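You operate a simulated robot arm through the tools that you are given. There is no shell and no other tool.

You are at the controls of a simulated robot arm. One attempt, no reset.

Task
Glaze the top of the seeded bun and cover the buns again.
Fine: lift the dome off onto the island; brush from the glaze tin; the brush goes back into its pot. A coat counts when it lies all over at full strength: go over it till it gets no stronger.

The check looks at the end state, three seconds after you hand in, the way a careful person would. Anything else that was tipped, shoved, dropped, spilled or broken makes it a failure. A push-on lid holds only when it is set on centred and level and pressed home; a screw cap is set on level and turned clockwise until tight.

Robot
A 7-joint arm with a two-finger parallel gripper, fixed in place. Base frame: the origin is at the foot of the arm, x ahead of it, y to its left, z up; the work surface is at about z = 0. Units: mm, rad, N and s.
With the tool pointing down near the work surface it reaches from about 220 to 580 mm from the base axis. Its first joint turns from -1.152 to 1.152 rad. Payload 2.5 kg.
The tool frame sits at the grasp point between the pads (the TCP): z along the fingers, y along the line on which they close. The tips reach 23 mm beyond it. The gripper opens to 94 mm. The fingers are 38 mm wide and 10 mm thick; the gripper's body (54 by 96 mm) begins 39 mm behind the TCP.
Orientation is told as [roll, pitch, yaw] about the base's x, y, z axes, in that order, counted from this pose: with the fingers straight down and closing along the base's y, the tool's x points along the base's -x, its y along +y and its z along -z.

Tools
- The arm moves only by the tool play_rows. Its argument "deltas" is a list of rows, each a list of 7 numbers: the shift along the tool's x, y, z in mm, then the turn, a rotation vector about the tool's x, y, z in rad, then the finger opening in mm, from 0 to 94. In form: [[dx, dy, dz, ax, ay, az, jaw], ...]. A call has 1 to 20 rows; each row is the pose to reach, as a shift and turn from the pose commanded when the call began, along the tool's axes at that moment. Rows are played at 5 a second. More than 50 mm and 0.15 rad between two rows, or a gripper value outside its range, and nothing of the call is played. Where a pose cannot be reached the arm comes as near as it can. A force on the tool above 40 N (or 10 N above the force at the start of the call, whichever is more), or a blocked arm, ends the call early, and 0.2 s more pass. The fingers move at their own pace (about 108 mm/s each) and stop on an object; they squeeze with about 23 N. The grip force told is the motor's: it shows also when the fingers shut on nothing. Time passes only in rows, and 0.2 s behind the last, so rows that repeat a pose let the fingers close. It gives the time, the measured TCP pose, the force on the tool (base axes), the opening and the grip force at its end, in the units of the frame above (readings bear some noise), with the torque about the TCP (base axes, N m) and any sound that the robot's microphone picked up.
- Cameras (640 x 400 px; columns grow to the right, rows downward): "scene" is fixed at [74.7, -418.3, 503.7]; the picture's right is [1.00, -0.07, 0.00], its down [-0.06, -0.91, -0.41] and it looks along [0.03, 0.41, -0.91] (base axes); focal length 214 px, centre (320, 200). "wrist" rides on the gripper at [86, 16, -75] in the tool frame; the picture's right is [-0.18, 0.98, 0.00], its down [-0.58, -0.11, -0.81] and it looks along [-0.79, -0.15, 0.59] (tool axes); focal length 243 px, centre (320, 200). There is no depth. A picture from a camera that has moved, and an enlarged one, comes with that camera's place and axes in the base frame and with its lens.
- capture(camera): a new picture of that camera. No time passes.
- close_up(camera, box): a new picture of the part [left, top, right, bottom] of that camera's present view, enlarged. No time passes.
- finish_job(): hands the job in; it is judged then, once.

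Nothing tells you positions but the pictures and the camera data. Unless the task says otherwise, let go and move clear before handing in.

The tools are called as a command line: name --pt "numbers of a row" for each row, then --argument value for the rest, lists and objects as JSON in quotes. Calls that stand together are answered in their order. play_rows: Moves the arm, as the interface text tells. Its arguments: {"type":"object","properties":{"deltas":{"type":"array"}},"required":["deltas"]} The other tools are called the same way: capture (camera) takes a picture; close_up (camera, box) takes an enlarged picture of a part of a camera's view; finish_job () hands the job in.

At the start:

```text
time: 0.0
tcp_pos: [388.3, -69.3, 446.9]
ee_rot: [-0.001, -0.002, 0.0]
ft_force: [0.2, -0.2, -0.2]
ft_torque: [0.0, 0.01, 0.03]
grip_width: 93.9
grasp_force: 0.0
```

scene: 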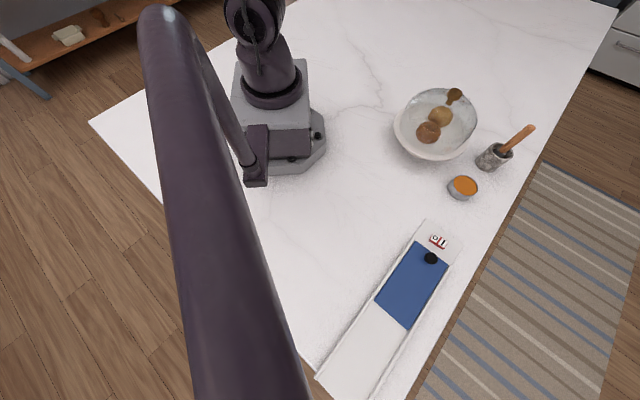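
wrist: 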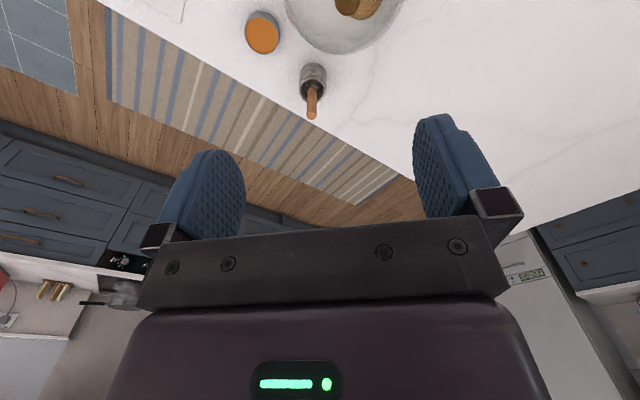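

I see a glass dome over two buns on a plate, a brush in a pot, a tin of orange glaze, and a tray-like panel with a switch and a blue sheet. I'll look closer before moving anything.

close_up --camera "scene" --box '[380, 70, 560, 210]'

close_up --camera "scene" --box '[310, 210, 480, 400]'

close_up --camera "wrist" --box '[220, 0, 420, 125]'

```text
2.86 times, centred on (470, 140) of scene
camera zoom: at [74.7, -418.3, 503.7], right [1.0, -0.07, 0.0], down [-0.06, -0.91, -0.41], along [0.03, 0.41, -0.91], focal length 613 px, centre (-109, 371)
```

zoom: 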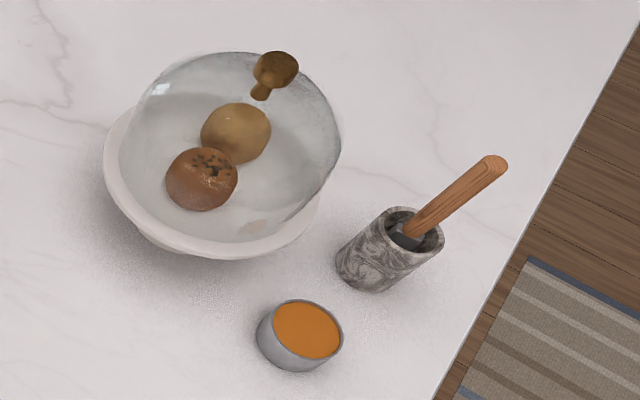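

```text
2.11 times, centred on (395, 305) of scene
camera zoom: at [74.7, -418.3, 503.7], right [1.0, -0.07, 0.0], down [-0.06, -0.91, -0.41], along [0.03, 0.41, -0.91], focal length 452 px, centre (162, -21)
```

zoom: 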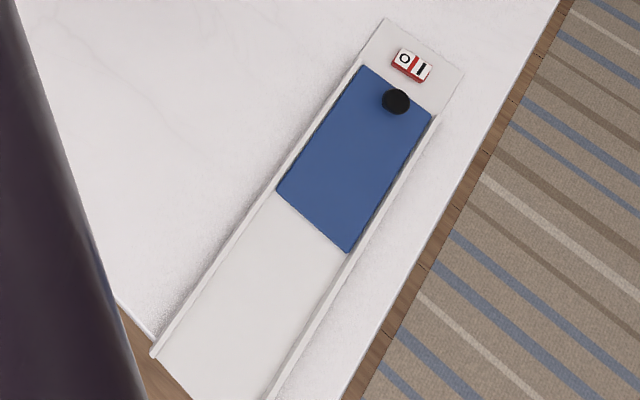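

```text
3.20 times, centred on (320, 62) of wrist
camera zoom: at [301.9, -52.8, 521.6], right [0.18, 0.98, 0.0], down [0.58, -0.11, 0.81], along [0.79, -0.15, -0.59], focal length 776 px, centre (320, 640)
```

zoom: 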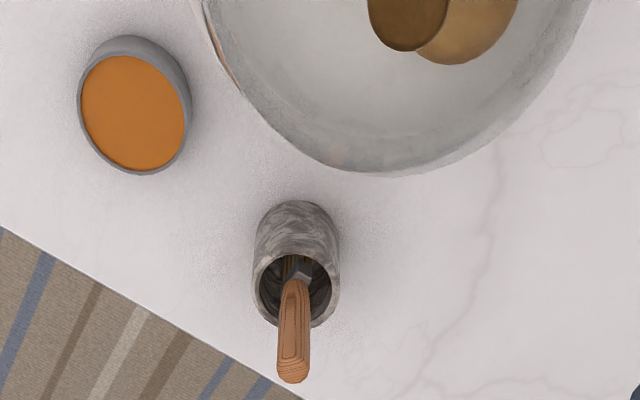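

The dome is on a plate near [424, -11]. The glaze tin is near [457, -189] and the brush pot near [553, -117]. I'll back the arm off towards the base so the wrist camera sees the whole group.

play_rows --pt "25 0 0 0 0 0 94" --pt "50 0 0 0 0 0 94" --pt "75 0 0 0 0 0 94" --pt "95 0 0 0 0 0 94" --pt "95 0 0 0 0 0 94"

capture --camera "wrist"

capture --camera "scene"

```text
time: 1.2
tcp_pos: [291.7, -66.6, 447.6]
ee_rot: [-0.001, 0.0, -0.001]
ft_force: [0.1, 0.2, -0.7]
ft_torque: [0.02, -0.01, 0.01]
grip_width: 94.0
grasp_force: 0.0
```

```text
taken
camera wrist: at [206.7, -52.1, 522.4], right [0.18, 0.98, 0.0], down [0.58, -0.11, 0.81], along [0.79, -0.15, -0.59], focal length 243 px, centre (320, 200)
```

wrist: 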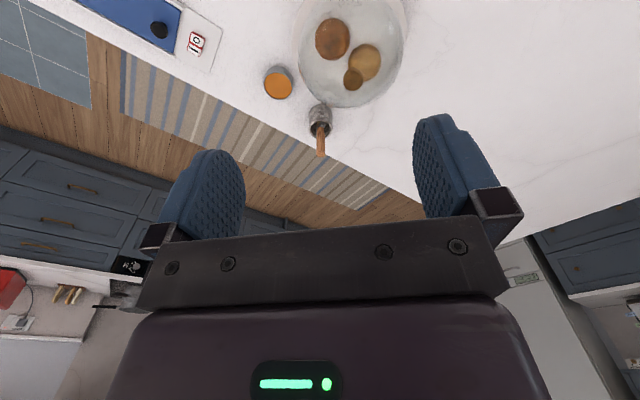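

```text
taken
```

scene: 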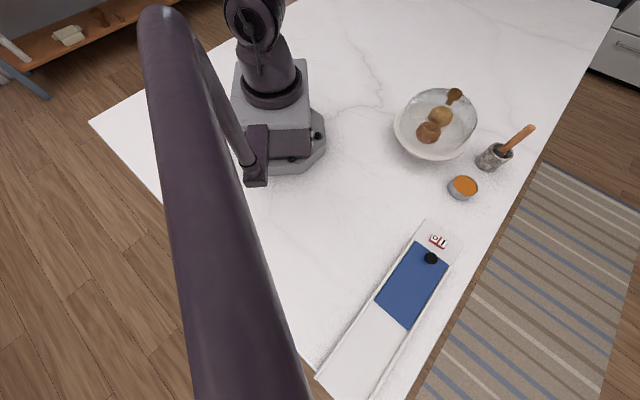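

I can now see the knob and the switch panel from the wrist. I'll zoom in on the key objects from this pose, and check what the dark pole in the scene view is.

close_up --camera "wrist" --box '[240, 0, 440, 160]'

close_up --camera "scene" --box '[130, 0, 340, 200]'

close_up --camera "scene" --box '[380, 80, 490, 170]'

```text
2.50 times, centred on (340, 80) of wrist
camera zoom: at [206.7, -52.1, 522.4], right [0.18, 0.98, 0.0], down [0.58, -0.11, 0.81], along [0.79, -0.15, -0.59], focal length 606 px, centre (270, 500)
```

zoom: 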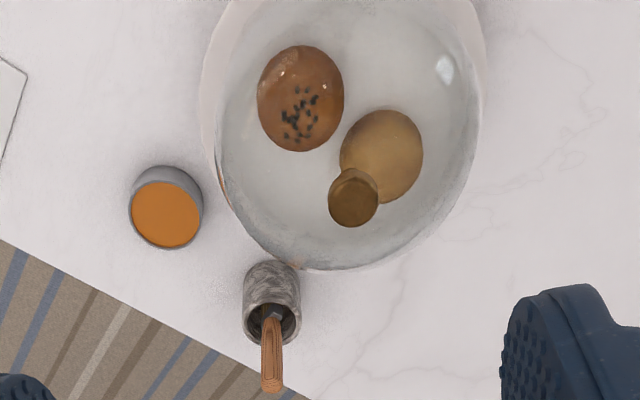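

```text
2.00 times, centred on (235, 100) of scene
camera zoom: at [74.7, -418.3, 503.7], right [1.0, -0.07, 0.0], down [-0.06, -0.91, -0.41], along [0.03, 0.41, -0.91], focal length 429 px, centre (490, 400)
```

zoom: 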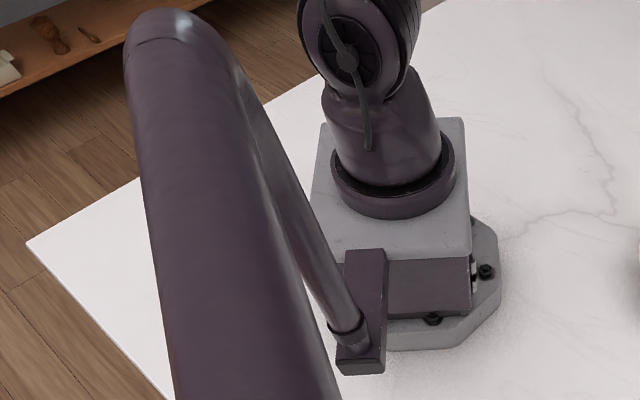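

```text
4.44 times, centred on (435, 125) of scene
camera zoom: at [74.7, -418.3, 503.7], right [1.0, -0.07, 0.0], down [-0.06, -0.91, -0.41], along [0.03, 0.41, -0.91], focal length 953 px, centre (-191, 533)
```

zoom: 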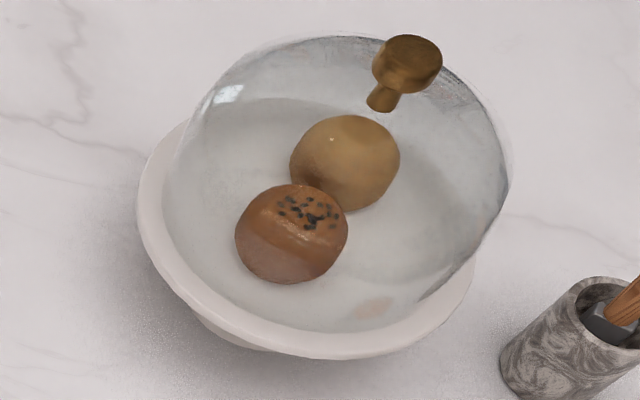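

Triangulating both views puts the knob top near [394, -39, 175], the seeded bun near [371, -62] and the plain bun near [415, -14]. The brush stands almost upright near [555, -117] with its top at about z = 140. The dark pole is the camera's own mount on the robot. I'll drop lower near the base for a side view of the dome.

play_rows --pt "10 2 25 0 0 0 94" --pt "20 5 50 0 0 0 94" --pt "30 8 75 0 0 0 94" --pt "40 10 100 0 0 0 94" --pt "48 13 125 0 0 0 94" --pt "55 16 150 0 0 0 94" --pt "57 16 178 0 0 0 94" --pt "57 16 178 0 0 0 94"

capture --camera "wrist"

```text
time: 3.0
tcp_pos: [235.3, -54.2, 269.3]
ee_rot: [0.0, 0.0, -0.001]
ft_force: [0.8, 0.8, -0.2]
ft_torque: [0.02, 0.01, -0.02]
grip_width: 93.8
grasp_force: 0.1
```

```text
taken
camera wrist: at [149.5, -37.9, 343.0], right [0.18, 0.98, 0.0], down [0.58, -0.11, 0.81], along [0.79, -0.15, -0.59], focal length 243 px, centre (320, 200)
```

wrist: 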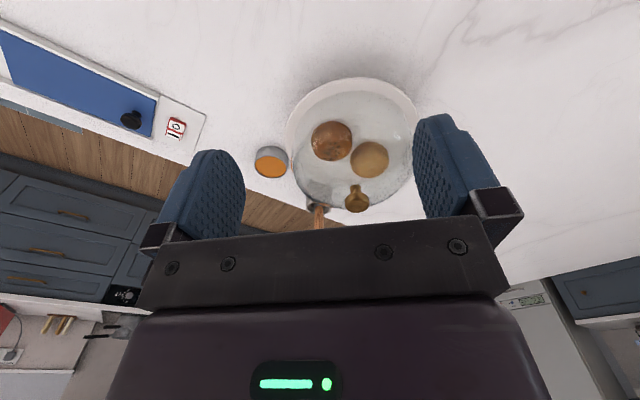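

close_up --camera "wrist" --box '[240, 50, 430, 230]'

close_up --camera "wrist" --box '[280, 120, 400, 220]'

```text
2.22 times, centred on (335, 140) of wrist
camera zoom: at [149.5, -37.9, 343.0], right [0.18, 0.98, 0.0], down [0.58, -0.11, 0.81], along [0.79, -0.15, -0.59], focal length 539 px, centre (287, 333)
```

zoom: 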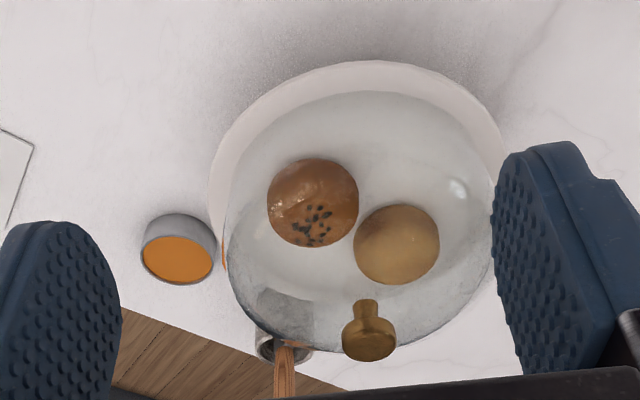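

```text
4.00 times, centred on (340, 170) of wrist
camera zoom: at [149.5, -37.9, 343.0], right [0.18, 0.98, 0.0], down [0.58, -0.11, 0.81], along [0.79, -0.15, -0.59], focal length 970 px, centre (240, 320)
```

zoom: 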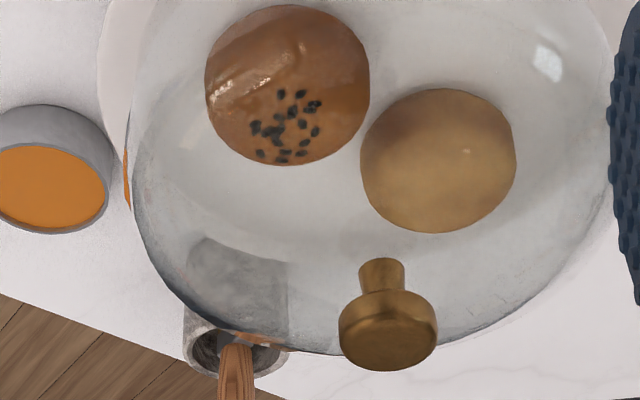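

Side view: the knob head is about 30 mm wide at z ≈ 161–173, the glass crown is at z ≈ 148, and both buns sit on a raised plate. I'll hover above the knob and check centring from there.

play_rows --pt "-20 2 0 0 0 0 80" --pt "-45 4 5 0 0 0 80" --pt "-70 7 10 0 0 0 80" --pt "-95 10 15 0 0 0 80" --pt "-120 13 25 0 0 0 80" --pt "-145 15 35 0 0 0 80" --pt "-157 16 45 0 0 0 80" --pt "-157 16 45 0 0 0 80"

capture --camera "wrist"

capture --camera "scene"

```text
time: 4.8
tcp_pos: [393.4, -37.7, 224.3]
ee_rot: [0.0, -0.001, 0.002]
ft_force: [0.8, -0.3, -0.3]
ft_torque: [0.0, 0.01, 0.01]
grip_width: 79.8
grasp_force: 0.1
```

```text
taken
camera wrist: at [307.4, -20.9, 298.7], right [0.18, 0.98, 0.0], down [0.58, -0.11, 0.81], along [0.79, -0.15, -0.59], focal length 243 px, centre (320, 200)
```

wrist: 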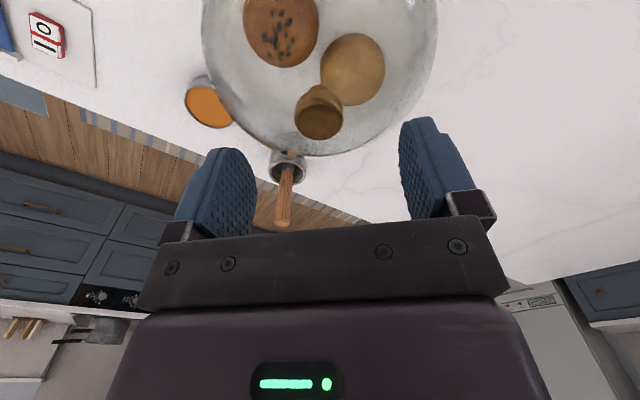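

```text
taken
```

scene: 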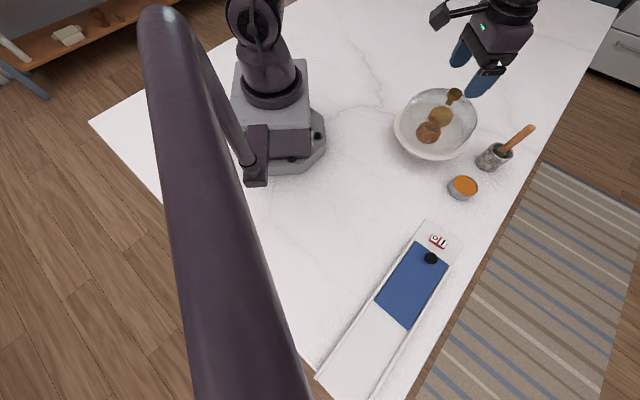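

close_up --camera "wrist" --box '[260, 60, 380, 160]'

close_up --camera "wrist" --box '[240, 130, 340, 240]'

close_up --camera "scene" --box '[390, 0, 550, 130]'

```text
4.00 times, centred on (320, 110) of wrist
camera zoom: at [307.4, -20.9, 298.7], right [0.18, 0.98, 0.0], down [0.58, -0.11, 0.81], along [0.79, -0.15, -0.59], focal length 970 px, centre (320, 560)
```

zoom: 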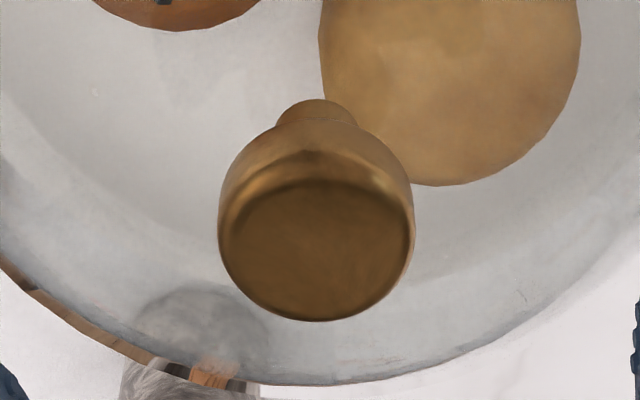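

```text
3.64 times, centred on (290, 185) of wrist
camera zoom: at [307.4, -20.9, 298.7], right [0.18, 0.98, 0.0], down [0.58, -0.11, 0.81], along [0.79, -0.15, -0.59], focal length 882 px, centre (429, 254)
```

zoom: 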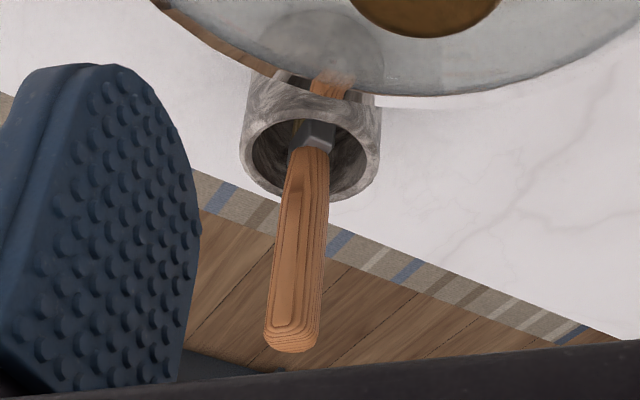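

```text
3.08 times, centred on (470, 65) of scene
camera zoom: at [74.7, -418.3, 503.7], right [1.0, -0.07, 0.0], down [-0.06, -0.91, -0.41], along [0.03, 0.41, -0.91], focal length 660 px, centre (-142, 615)
```

zoom: 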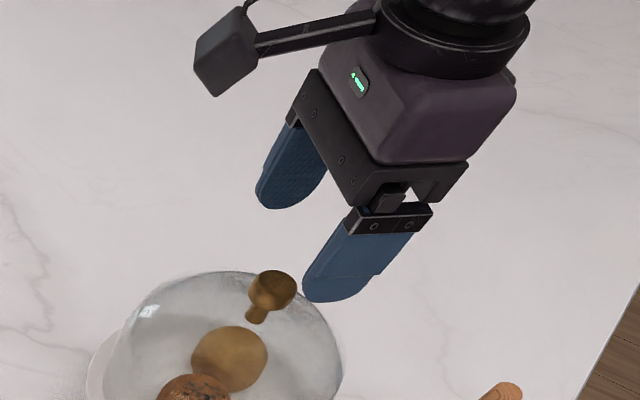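

The knob sits centred at about [396, -38] between the fingers. I'll descend so the pads straddle the head with the tips just above the glass, then close.

play_rows --pt "-1 0 12 0 0 0 80" --pt "-2 0 25 0 0 0 80" --pt "-2 0 36 0 0 0 80" --pt "-2 0 44 0 0 0 80" --pt "-2 0 50 0 0 0 80" --pt "-2 0 50 0 0 0 80"

capture --camera "wrist"

close_up --camera "scene" --box '[390, 40, 530, 160]'

```text
time: 6.2
tcp_pos: [394.6, -37.2, 173.8]
ee_rot: [0.001, 0.0, 0.0]
ft_force: [-0.3, 0.3, 0.1]
ft_torque: [0.01, -0.02, -0.02]
grip_width: 80.2
grasp_force: 0.1
```

```text
taken
camera wrist: at [308.8, -21.0, 248.1], right [0.18, 0.98, 0.0], down [0.58, -0.11, 0.81], along [0.79, -0.15, -0.59], focal length 243 px, centre (320, 200)
```

wrist: 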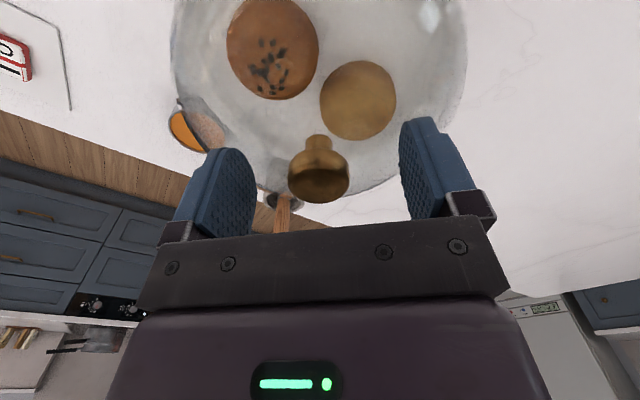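

```text
3.33 times, centred on (460, 100) of scene
camera zoom: at [74.7, -418.3, 503.7], right [1.0, -0.07, 0.0], down [-0.06, -0.91, -0.41], along [0.03, 0.41, -0.91], focal length 715 px, centre (-147, 533)
```

zoom: 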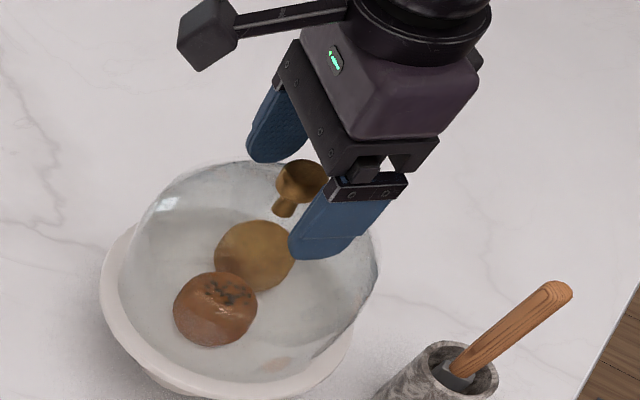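

The knob is centred between the pads at TCP height. Closing on it now.

play_rows --pt "0 0 0 0 0 0 50" --pt "0 0 0 0 0 0 36" --pt "0 0 0 0 0 0 20" --pt "0 0 0 0 0 0 15" --pt "0 0 0 0 0 0 10" --pt "0 0 0 0 0 0 10"

close_up --camera "scene" --box '[390, 40, 530, 160]'

capture --camera "wrist"

```text
time: 7.6
tcp_pos: [394.5, -37.0, 174.0]
ee_rot: [0.001, 0.0, 0.001]
ft_force: [-0.1, 0.4, 0.1]
ft_torque: [0.02, -0.05, 0.03]
grip_width: 28.4
grasp_force: 23.3
```

```text
3.33 times, centred on (460, 100) of scene
camera zoom: at [74.7, -418.3, 503.7], right [1.0, -0.07, 0.0], down [-0.06, -0.91, -0.41], along [0.03, 0.41, -0.91], focal length 715 px, centre (-147, 533)
```

zoom: 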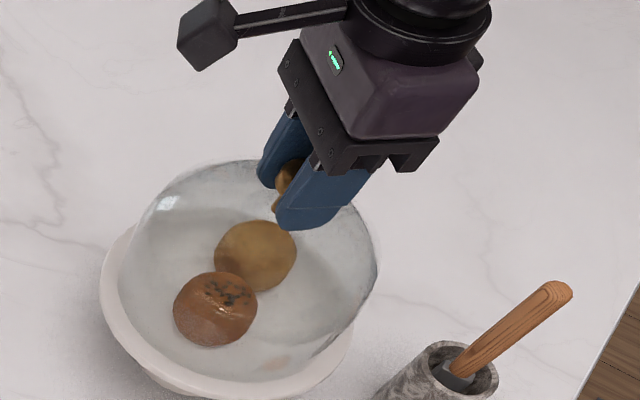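

```text
taken
camera wrist: at [308.8, -20.9, 248.2], right [0.18, 0.98, 0.0], down [0.58, -0.11, 0.81], along [0.79, -0.15, -0.59], focal length 243 px, centre (320, 200)
```

wrist: 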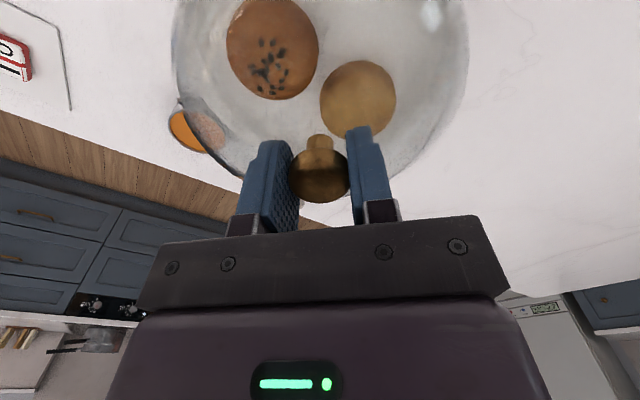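

The knob is firmly held (28.4 mm, 23 N) with negligible side load. The seat pose to return to is about [394.6, -37.1, 173.9]. I'll lift slowly.

play_rows --pt "0 0 -2 0 0 0 10" --pt "0 0 -5 0 0 0 10" --pt "0 0 -9 0 0 0 10" --pt "0 0 -14 0 0 0 10" --pt "0 0 -20 0 0 0 10" --pt "0 0 -20 0 0 0 10"

close_up --camera "scene" --box '[380, 30, 540, 170]'

capture --camera "wrist"

```text
time: 9.0
tcp_pos: [393.3, -36.1, 195.7]
ee_rot: [0.001, 0.0, 0.0]
ft_force: [-0.9, -0.4, 0.4]
ft_torque: [0.0, -0.05, -0.01]
grip_width: 28.2
grasp_force: 22.6
```

```text
2.86 times, centred on (460, 100) of scene
camera zoom: at [74.7, -418.3, 503.7], right [1.0, -0.07, 0.0], down [-0.06, -0.91, -0.41], along [0.03, 0.41, -0.91], focal length 613 px, centre (-80, 486)
```

zoom: 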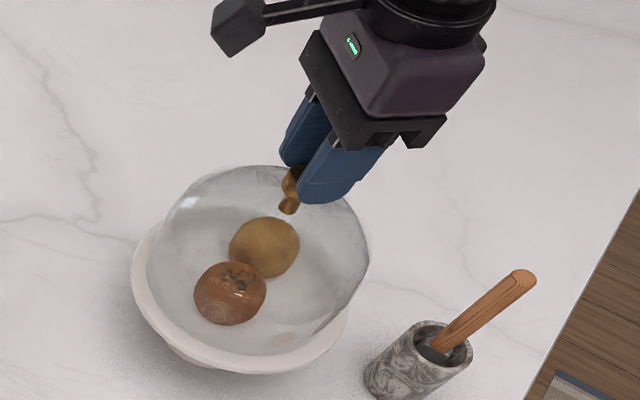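

```text
taken
camera wrist: at [308.7, -20.6, 268.6], right [0.18, 0.98, 0.0], down [0.58, -0.11, 0.81], along [0.79, -0.15, -0.59], focal length 243 px, centre (320, 200)
```

wrist: 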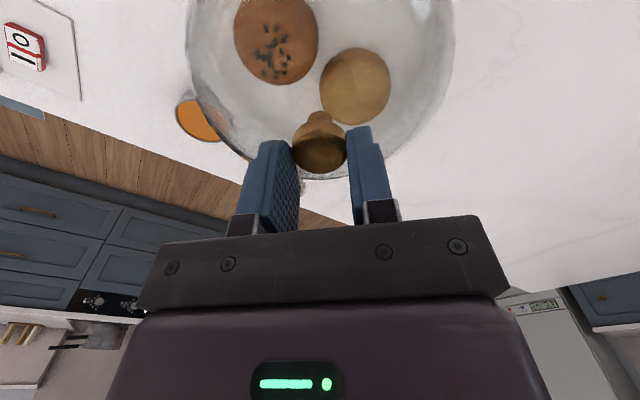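

The dome did not come up. The fingers slid up the knob, and the tips are now at its top edge with no load showing. I'll open, go back down to a deeper grip and lift in tiny steps while watching the force.

play_rows --pt "0 0 0 0 0 0 40" --pt "0 0 0 0 0 0 60" --pt "0 0 0 0 0 0 60"

close_up --camera "wrist" --box '[260, 90, 380, 200]'

close_up --camera "scene" --box '[390, 70, 490, 170]'

```text
time: 9.8
tcp_pos: [393.6, -35.4, 194.5]
ee_rot: [0.0, -0.001, 0.0]
ft_force: [0.1, -0.5, -0.6]
ft_torque: [0.0, -0.02, 0.02]
grip_width: 60.0
grasp_force: 0.0
```

```text
3.64 times, centred on (320, 145) of wrist
camera zoom: at [308.8, -20.6, 268.5], right [0.18, 0.98, 0.0], down [0.58, -0.11, 0.81], along [0.79, -0.15, -0.59], focal length 882 px, centre (320, 400)
```

zoom: 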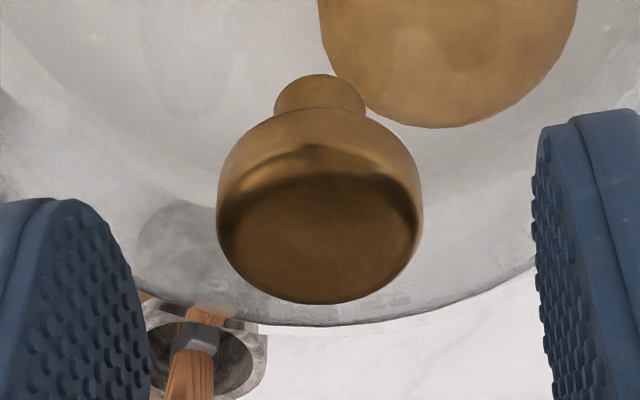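

```text
4.00 times, centred on (440, 120) of scene
camera zoom: at [74.7, -418.3, 503.7], right [1.0, -0.07, 0.0], down [-0.06, -0.91, -0.41], along [0.03, 0.41, -0.91], focal length 858 px, centre (-160, 520)
```

zoom: 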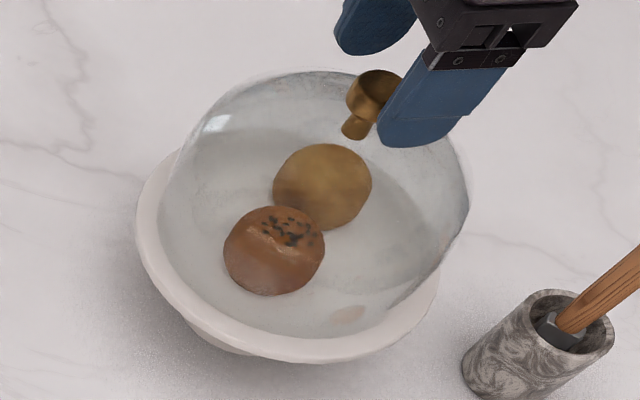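

play_rows --pt "0 0 8 0 0 0 60" --pt "0 0 15 0 0 0 60" --pt "0 0 20 0 0 0 60" --pt "0 0 22 0 0 0 60" --pt "0 0 22 0 0 0 30" --pt "0 0 22 0 0 0 10" --pt "0 0 22 0 0 0 0" --pt "0 0 22 0 0 0 0"

play_rows --pt "0 0 -1 0 0 0 0" --pt "0 0 -2 0 0 0 0"

```text
time: 11.6
tcp_pos: [394.1, -37.6, 172.5]
ee_rot: [0.003, 0.0, -0.001]
ft_force: [0.2, -0.5, -0.2]
ft_torque: [0.02, -0.05, 0.01]
grip_width: 28.2
grasp_force: 23.2
```

```text
time: 12.2
tcp_pos: [394.2, -36.7, 175.1]
ee_rot: [-0.001, 0.001, 0.0]
ft_force: [0.8, 0.3, -1.6]
ft_torque: [-0.03, -0.01, 0.01]
grip_width: 28.1
grasp_force: 22.9
```

play_rows --pt "0 0 -1 0 0 0 0" --pt "0 0 -2 0 0 0 0" --pt "0 0 -3 0 0 0 0"

close_up --camera "wrist" --box '[260, 90, 380, 210]'

close_up --camera "scene" --box '[390, 70, 490, 170]'

```text
time: 13.0
tcp_pos: [394.4, -38.2, 177.2]
ee_rot: [0.0, -0.001, 0.002]
ft_force: [0.4, 0.8, -1.9]
ft_torque: [-0.03, -0.01, -0.02]
grip_width: 28.3
grasp_force: 23.1
```

```text
3.33 times, centred on (320, 150) of wrist
camera zoom: at [308.9, -20.8, 251.7], right [0.18, 0.98, 0.0], down [0.58, -0.11, 0.81], along [0.79, -0.15, -0.59], focal length 809 px, centre (320, 367)
```

zoom: 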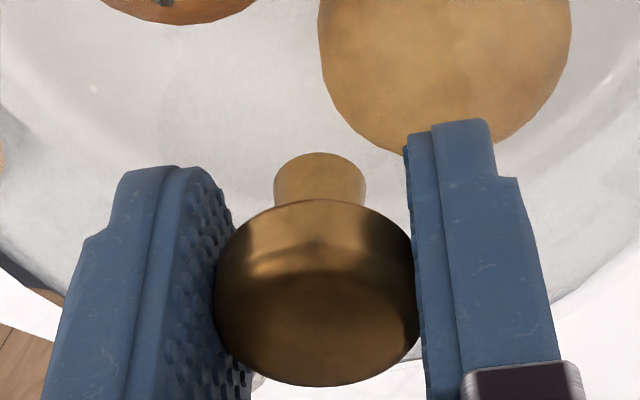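

```text
4.00 times, centred on (440, 120) of scene
camera zoom: at [74.7, -418.3, 503.7], right [1.0, -0.07, 0.0], down [-0.06, -0.91, -0.41], along [0.03, 0.41, -0.91], focal length 858 px, centre (-160, 520)
```

zoom: 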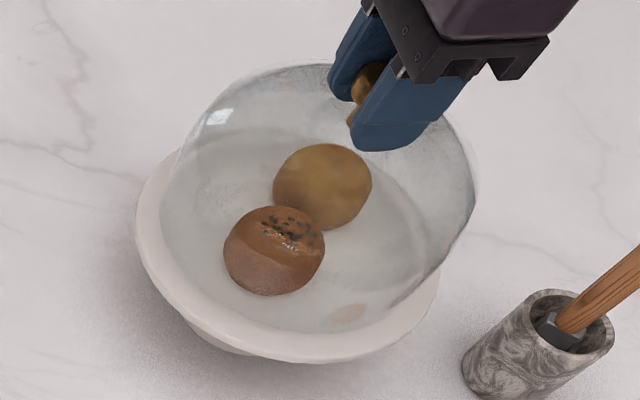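

This time the dome has lifted about 5 mm, with roughly 2 N of load. I'll continue slowly in small steps and check that it isn't slipping.

play_rows --pt "0 0 -1 0 0 0 0" --pt "0 0 -2 0 0 0 0" --pt "0 0 -3 0 0 0 0" --pt "0 0 -4 0 0 0 0" --pt "0 0 -5 0 0 0 0" --pt "0 0 -6 0 0 0 0"

close_up --camera "wrist" --box '[260, 90, 380, 210]'

close_up --camera "scene" --box '[390, 70, 490, 170]'

```text
time: 14.4
tcp_pos: [393.9, -36.7, 183.3]
ee_rot: [-0.002, 0.0, 0.001]
ft_force: [0.7, 0.4, -2.6]
ft_torque: [-0.01, 0.03, 0.0]
grip_width: 28.4
grasp_force: 23.2
```

```text
3.33 times, centred on (320, 150) of wrist
camera zoom: at [309.1, -20.9, 257.5], right [0.18, 0.98, 0.0], down [0.58, -0.11, 0.81], along [0.79, -0.15, -0.59], focal length 809 px, centre (320, 367)
```

zoom: 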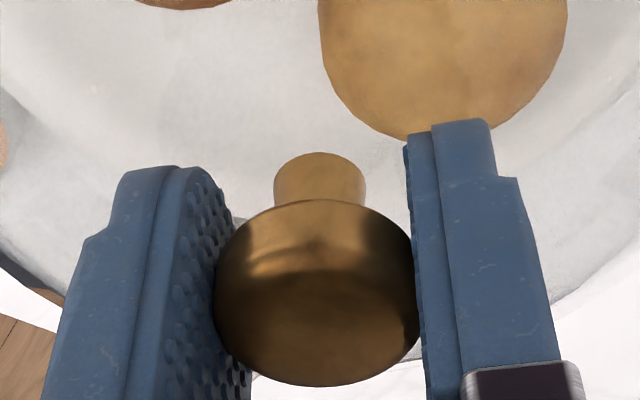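

```text
4.00 times, centred on (440, 120) of scene
camera zoom: at [74.7, -418.3, 503.7], right [1.0, -0.07, 0.0], down [-0.06, -0.91, -0.41], along [0.03, 0.41, -0.91], focal length 858 px, centre (-160, 520)
```

zoom: 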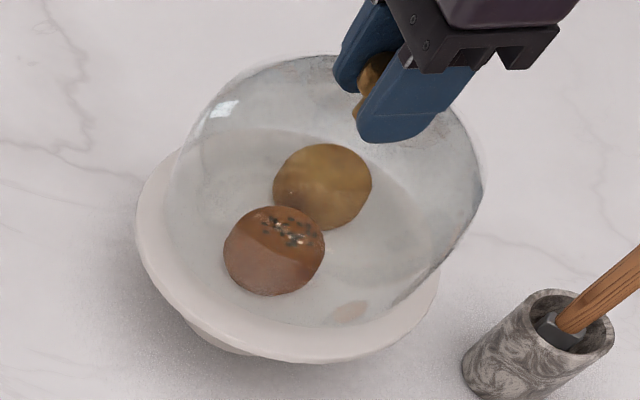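

The dome is rising with the gripper and shows no slip. I'll keep lifting gently until its rim is clear of the buns.

play_rows --pt "0 0 -1 0 0 0 0" --pt "0 0 -3 0 0 0 0" --pt "0 0 -6 0 0 0 0" --pt "0 0 -10 0 0 0 0" --pt "0 0 -14 0 0 0 0" --pt "0 0 -18 0 0 0 0" --pt "0 0 -23 0 0 0 0" --pt "0 0 -28 0 0 0 0" --pt "0 0 -33 0 0 0 0" --pt "0 0 -38 0 0 0 0" --pt "0 0 -43 0 0 0 0" --pt "0 0 -48 0 0 0 0" --pt "0 0 -53 0 0 0 0" --pt "0 0 -58 0 0 0 0" --pt "0 0 -63 0 0 0 0" --pt "0 0 -68 0 0 0 0" --pt "0 0 -72 0 0 0 0" --pt "0 0 -75 0 0 0 0" --pt "0 0 -76 0 0 0 0"

capture --camera "wrist"

capture --camera "scene"

```text
time: 18.4
tcp_pos: [394.6, -37.1, 259.5]
ee_rot: [0.0, 0.002, 0.0]
ft_force: [0.5, 0.0, -2.6]
ft_torque: [0.01, 0.0, 0.01]
grip_width: 27.9
grasp_force: 23.2
```

```text
taken
camera wrist: at [308.7, -21.0, 333.8], right [0.18, 0.98, 0.0], down [0.58, -0.11, 0.81], along [0.79, -0.15, -0.59], focal length 243 px, centre (320, 200)
```

wrist: 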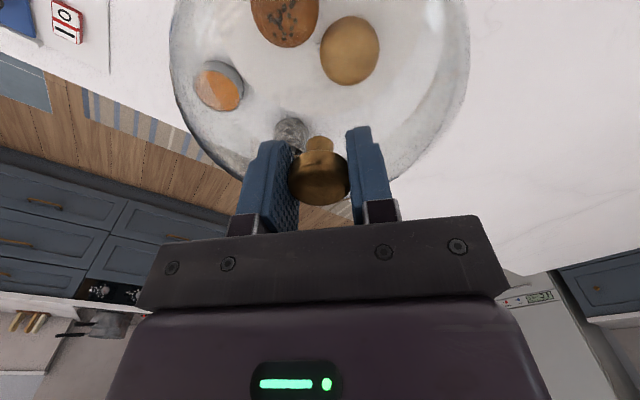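

```text
taken
```

scene: 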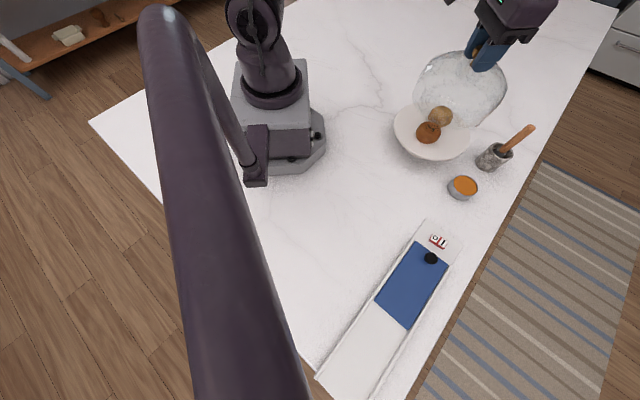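

The dome is clear of the buns and hanging level. I'll carry it at this height to the free counter on the robot's left, around [320, 190].

play_rows --pt "0.8 2.3 0 0 0 0 0" --pt "2.3 6.8 0 0 0 0 0" --pt "4.5 13.6 0 0 0 0 0" --pt "7.5 22.7 0 0 0 0 0" --pt "11.3 34 0 0 0 0 0" --pt "15.8 47.7 0 0 0 0 0" --pt "20.3 61.3 0 0 0 0 0" --pt "24.8 74.9 0 0 0 0 0" --pt "29.3 88.5 0 0 0 0 0" --pt "33.8 102 0 0 0 0 0" --pt "38.3 115.8 0 0 0 0 0" --pt "42.8 129.4 0 0 0 0 0" --pt "47.3 143 0 0 0 0 0" --pt "51.8 156.6 0 0 0 0 0" --pt "56.3 170.3 0 0 0 0 0" --pt "60.8 183.9 0 0 0 0 0" --pt "65.3 197.5 0 0 0 0 0" --pt "69 208.8 0 0 0 0 0" --pt "72 218 0 0 0 0 0" --pt "75 227 0 0 0 0 0"

capture --camera "wrist"

capture --camera "scene"

```text
time: 22.6
tcp_pos: [320.3, 189.8, 259.2]
ee_rot: [0.0, 0.001, 0.0]
ft_force: [1.1, 0.2, -1.5]
ft_torque: [0.02, 0.01, -0.01]
grip_width: 28.2
grasp_force: 22.3
```

```text
taken
camera wrist: at [233.3, 206.0, 333.9], right [0.18, 0.98, 0.0], down [0.58, -0.11, 0.81], along [0.79, -0.15, -0.59], focal length 243 px, centre (320, 200)
```

wrist: 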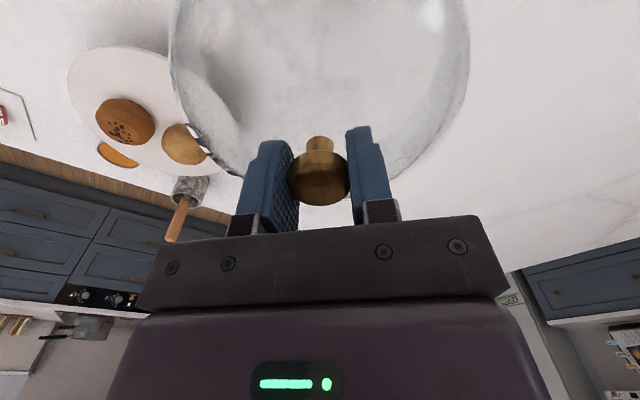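

```text
taken
```

scene: 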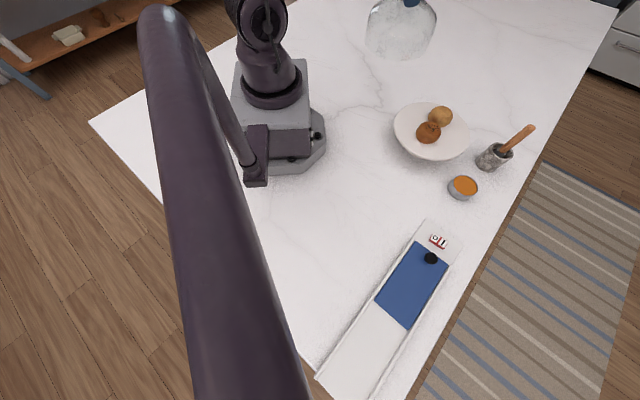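

The dome is over clear counter. I'll zoom in to gauge the dome's rim height before lowering, and to look at the uncovered buns.

close_up --camera "scene" --box '[340, 0, 460, 80]'

close_up --camera "scene" --box '[385, 90, 545, 205]'

close_up --camera "wrist" --box '[50, 30, 250, 250]'

```text
5.00 times, centred on (400, 40) of scene
camera zoom: at [74.7, -418.3, 503.7], right [1.0, -0.07, 0.0], down [-0.06, -0.91, -0.41], along [0.03, 0.41, -0.91], focal length 1072 px, centre (-80, 1000)
```

zoom: 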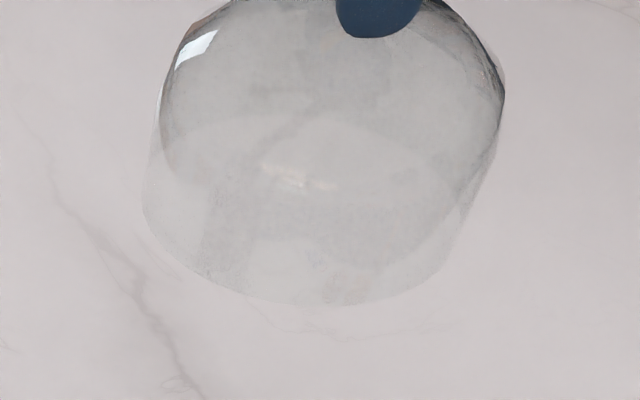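

```text
3.48 times, centred on (465, 148) of scene
camera zoom: at [74.7, -418.3, 503.7], right [1.0, -0.07, 0.0], down [-0.06, -0.91, -0.41], along [0.03, 0.41, -0.91], focal length 746 px, centre (-184, 383)
```

zoom: 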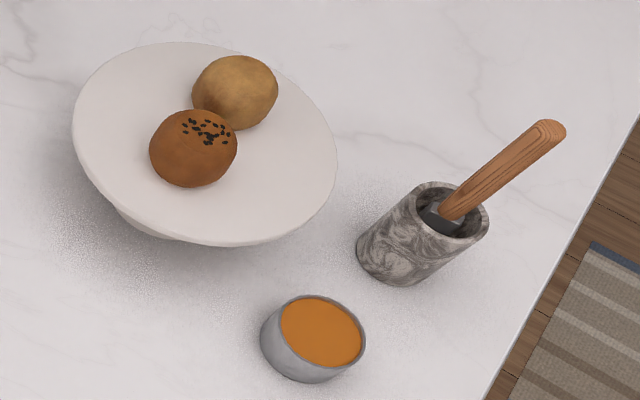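

```text
1.82 times, centred on (150, 140) of wrist
camera zoom: at [233.3, 206.0, 333.9], right [0.18, 0.98, 0.0], down [0.58, -0.11, 0.81], along [0.79, -0.15, -0.59], focal length 441 px, centre (629, 309)
```

zoom: 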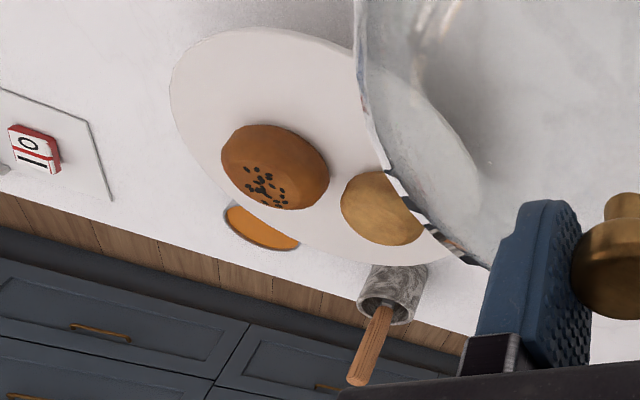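

The dome rim hangs about 109 mm below the TCP, so it should touch the counter near TCP z ≈ 109. I'll lower to about 118 and then feel for contact.

play_rows --pt "0 0 2 0 0 0 0" --pt "0 0 6 0 0 0 0" --pt "0 0 12 0 0 0 0" --pt "0 0 20 0 0 0 0" --pt "0 0 29 0 0 0 0" --pt "0 0 38 0 0 0 0" --pt "0 0 47 0 0 0 0" --pt "0 0 56 0 0 0 0" --pt "0 0 65 0 0 0 0" --pt "0 0 74 0 0 0 0" --pt "0 0 83 0 0 0 0" --pt "0 0 92 0 0 0 0" --pt "0 0 101 0 0 0 0" --pt "0 0 110 0 0 0 0" --pt "0 0 119 0 0 0 0" --pt "0 0 127 0 0 0 0" --pt "0 0 133 0 0 0 0" --pt "0 0 137 0 0 0 0" --pt "0 0 139 0 0 0 0" --pt "0 0 140 0 0 0 0"

capture --camera "scene"

close_up --camera "scene" --box '[320, 10, 460, 130]'

```text
time: 26.8
tcp_pos: [318.0, 190.1, 117.9]
ee_rot: [0.001, -0.002, 0.001]
ft_force: [-0.1, 0.6, -2.5]
ft_torque: [0.01, 0.02, 0.02]
grip_width: 28.4
grasp_force: 23.1
```

```text
taken
```

scene: 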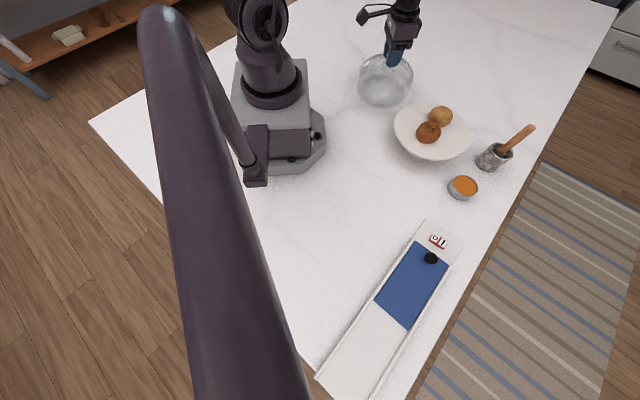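

```text
3.33 times, centred on (390, 70) of scene
camera zoom: at [74.7, -418.3, 503.7], right [1.0, -0.07, 0.0], down [-0.06, -0.91, -0.41], along [0.03, 0.41, -0.91], focal length 715 px, centre (87, 633)
```

zoom: 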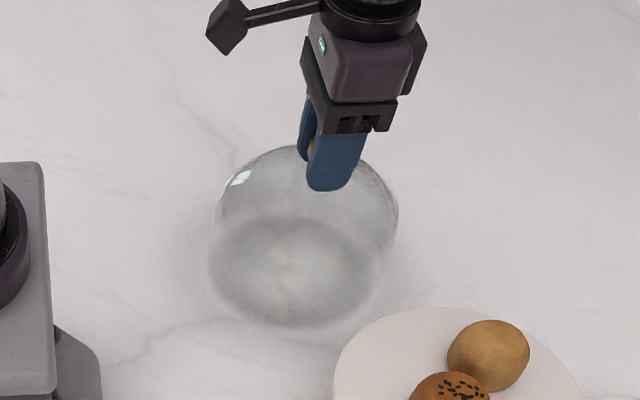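

Nearly down, and the load still shows the dome hanging. I'll feel for contact in 1 mm steps.

play_rows --pt "0 0 1 0 0 0 0" --pt "0 0 2 0 0 0 0" --pt "0 0 3 0 0 0 0" --pt "0 0 4 0 0 0 0"

play_rows --pt "0 0 1 0 0 0 0" --pt "0 0 2 0 0 0 0"

```text
time: 27.8
tcp_pos: [319.5, 190.2, 115.0]
ee_rot: [0.001, 0.0, 0.001]
ft_force: [0.1, 0.6, -3.2]
ft_torque: [0.02, 0.01, 0.06]
grip_width: 28.3
grasp_force: 23.1
```

```text
time: 28.4
tcp_pos: [319.2, 190.5, 114.3]
ee_rot: [0.001, -0.001, 0.0]
ft_force: [0.1, 0.7, -2.0]
ft_torque: [-0.01, -0.01, -0.01]
grip_width: 28.4
grasp_force: 23.0
```

play_rows --pt "0 0 1 0 0 0 0" --pt "0 0 2 0 0 0 0"

play_rows --pt "0 0 0.5 0 0 0 0" --pt "0 0 1 0 0 0 0"

play_rows --pt "0 0 0.5 0 0 0 0" --pt "0 0 1 0 0 0 0"

```text
time: 29.0
tcp_pos: [319.1, 190.2, 112.3]
ee_rot: [0.0, 0.0, 0.001]
ft_force: [-0.4, -1.1, -2.8]
ft_torque: [0.02, -0.01, 0.0]
grip_width: 28.1
grasp_force: 23.2
```

```text
time: 29.6
tcp_pos: [318.9, 189.8, 110.3]
ee_rot: [0.0, 0.0, 0.001]
ft_force: [0.3, 1.1, -2.3]
ft_torque: [-0.02, -0.01, 0.03]
grip_width: 28.3
grasp_force: 22.9
```

```text
time: 30.2
tcp_pos: [318.6, 189.3, 110.1]
ee_rot: [0.0, -0.001, 0.0]
ft_force: [0.0, 0.1, -2.1]
ft_torque: [0.01, -0.02, 0.02]
grip_width: 28.0
grasp_force: 23.4
```

play_rows --pt "0 0 0.5 0 0 0 0" --pt "0 0 1 0 0 0 0"

play_rows --pt "0 0 0.5 0 0 0 0" --pt "0 0 1 0 0 0 0"

close_up --camera "scene" --box '[340, 30, 430, 120]'

```text
time: 30.8
tcp_pos: [319.5, 190.4, 108.1]
ee_rot: [0.0, -0.001, 0.0]
ft_force: [0.2, 0.3, -1.9]
ft_torque: [-0.02, -0.02, 0.01]
grip_width: 28.1
grasp_force: 23.3
```

```text
time: 31.4
tcp_pos: [318.2, 190.7, 106.7]
ee_rot: [0.0, -0.001, -0.001]
ft_force: [0.0, -0.5, -2.4]
ft_torque: [0.02, 0.0, 0.01]
grip_width: 28.2
grasp_force: 23.2
```

```text
4.44 times, centred on (385, 75) of scene
camera zoom: at [74.7, -418.3, 503.7], right [1.0, -0.07, 0.0], down [-0.06, -0.91, -0.41], along [0.03, 0.41, -0.91], focal length 953 px, centre (31, 756)
```

zoom: 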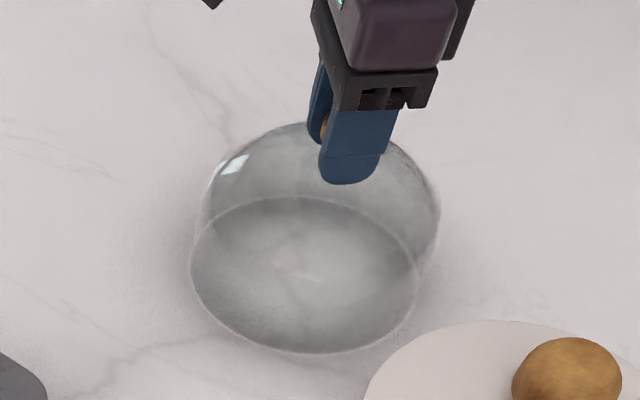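

play_rows --pt "0 0 0.5 0 0 0 0" --pt "0 0 1 0 0 0 0"

play_rows --pt "0 0 0.5 0 0 0 0" --pt "0 0 1 0 0 0 0"

play_rows --pt "0 0 0.5 0 0 0 0" --pt "0 0 1 0 0 0 0"

play_rows --pt "0 0 0.5 0 0 0 0" --pt "0 0 1 0 0 0 0"

```text
time: 32.0
tcp_pos: [319.6, 190.5, 106.1]
ee_rot: [0.0, 0.0, -0.001]
ft_force: [0.0, -0.3, 0.6]
ft_torque: [0.0, 0.03, 0.06]
grip_width: 28.2
grasp_force: 23.0
```

```text
time: 32.6
tcp_pos: [318.3, 190.6, 106.6]
ee_rot: [-0.002, -0.001, -0.001]
ft_force: [-8.2, -5.5, 20.9]
ft_torque: [-0.03, -0.01, 0.01]
grip_width: 28.5
grasp_force: 22.8
```

```text
time: 33.3
tcp_pos: [319.7, 191.3, 104.5]
ee_rot: [0.001, 0.0, 0.0]
ft_force: [-2.2, 0.1, 3.8]
ft_torque: [0.1, -0.08, 0.02]
grip_width: 28.3
grasp_force: 22.9
stopped in row 2: the force on the tool passed its limit at 42 N (the readings are from after the stop); the commanded pose is now the measured one
```

```text
time: 33.9
tcp_pos: [319.8, 190.3, 105.9]
ee_rot: [-0.001, 0.0, -0.001]
ft_force: [-8.8, -6.3, 33.1]
ft_torque: [-0.15, 0.79, -0.01]
grip_width: 28.2
grasp_force: 23.1
```

The dome has touched the counter: contact is at TCP z ≈ 106, and I pressed slightly past it. I'll ease the pressure off and then open.

play_rows --pt "0 0 -0.8 0 0 0 0" --pt "0 0 -1.5 0 0 0 0"

```text
time: 34.5
tcp_pos: [320.1, 190.2, 105.6]
ee_rot: [0.0, -0.002, -0.001]
ft_force: [-2.6, -4.1, 12.2]
ft_torque: [0.08, 0.01, 0.0]
grip_width: 28.2
grasp_force: 23.2
```

play_rows --pt "0 0 -0.5 0 0 0 0" --pt "0 0 -0.8 0 0 0 0"

```text
time: 35.1
tcp_pos: [319.3, 190.6, 106.1]
ee_rot: [0.0, 0.0, 0.002]
ft_force: [0.3, 0.0, -1.6]
ft_torque: [0.01, -0.01, -0.03]
grip_width: 28.4
grasp_force: 23.0
```

Force is near zero with the dome just touching down. Opening now.

play_rows --pt "0 0 0.2 0 0 0 0" --pt "0 0 0.2 0 0 0 30" --pt "0 0 0.2 0 0 0 40" --pt "0 0 0.2 0 0 0 60" --pt "0 0 0.2 0 0 0 60"

capture --camera "wrist"

close_up --camera "scene" --box '[330, 10, 440, 120]'

```text
time: 36.3
tcp_pos: [320.1, 190.4, 106.3]
ee_rot: [0.0, 0.001, -0.001]
ft_force: [0.3, 0.8, 0.1]
ft_torque: [0.02, 0.0, 0.02]
grip_width: 60.0
grasp_force: 0.0
```

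```text
taken
camera wrist: at [234.1, 206.3, 180.6], right [0.18, 0.98, 0.0], down [0.58, -0.11, 0.81], along [0.79, -0.15, -0.59], focal length 243 px, centre (320, 200)
```

wrist: 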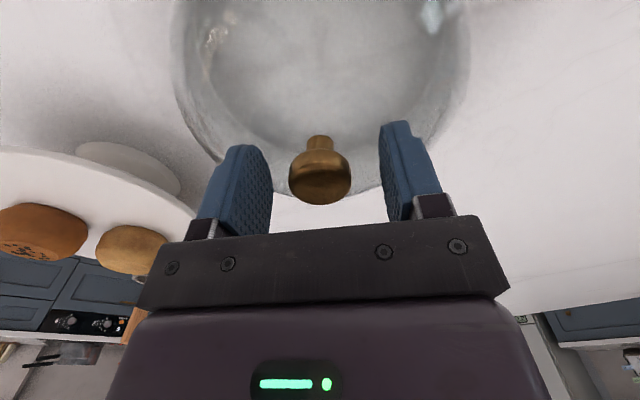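

```text
3.64 times, centred on (385, 65) of scene
camera zoom: at [74.7, -418.3, 503.7], right [1.0, -0.07, 0.0], down [-0.06, -0.91, -0.41], along [0.03, 0.41, -0.91], focal length 780 px, centre (84, 691)
```

zoom: 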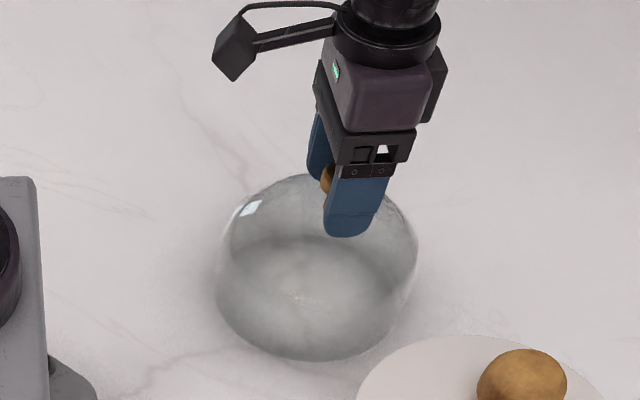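

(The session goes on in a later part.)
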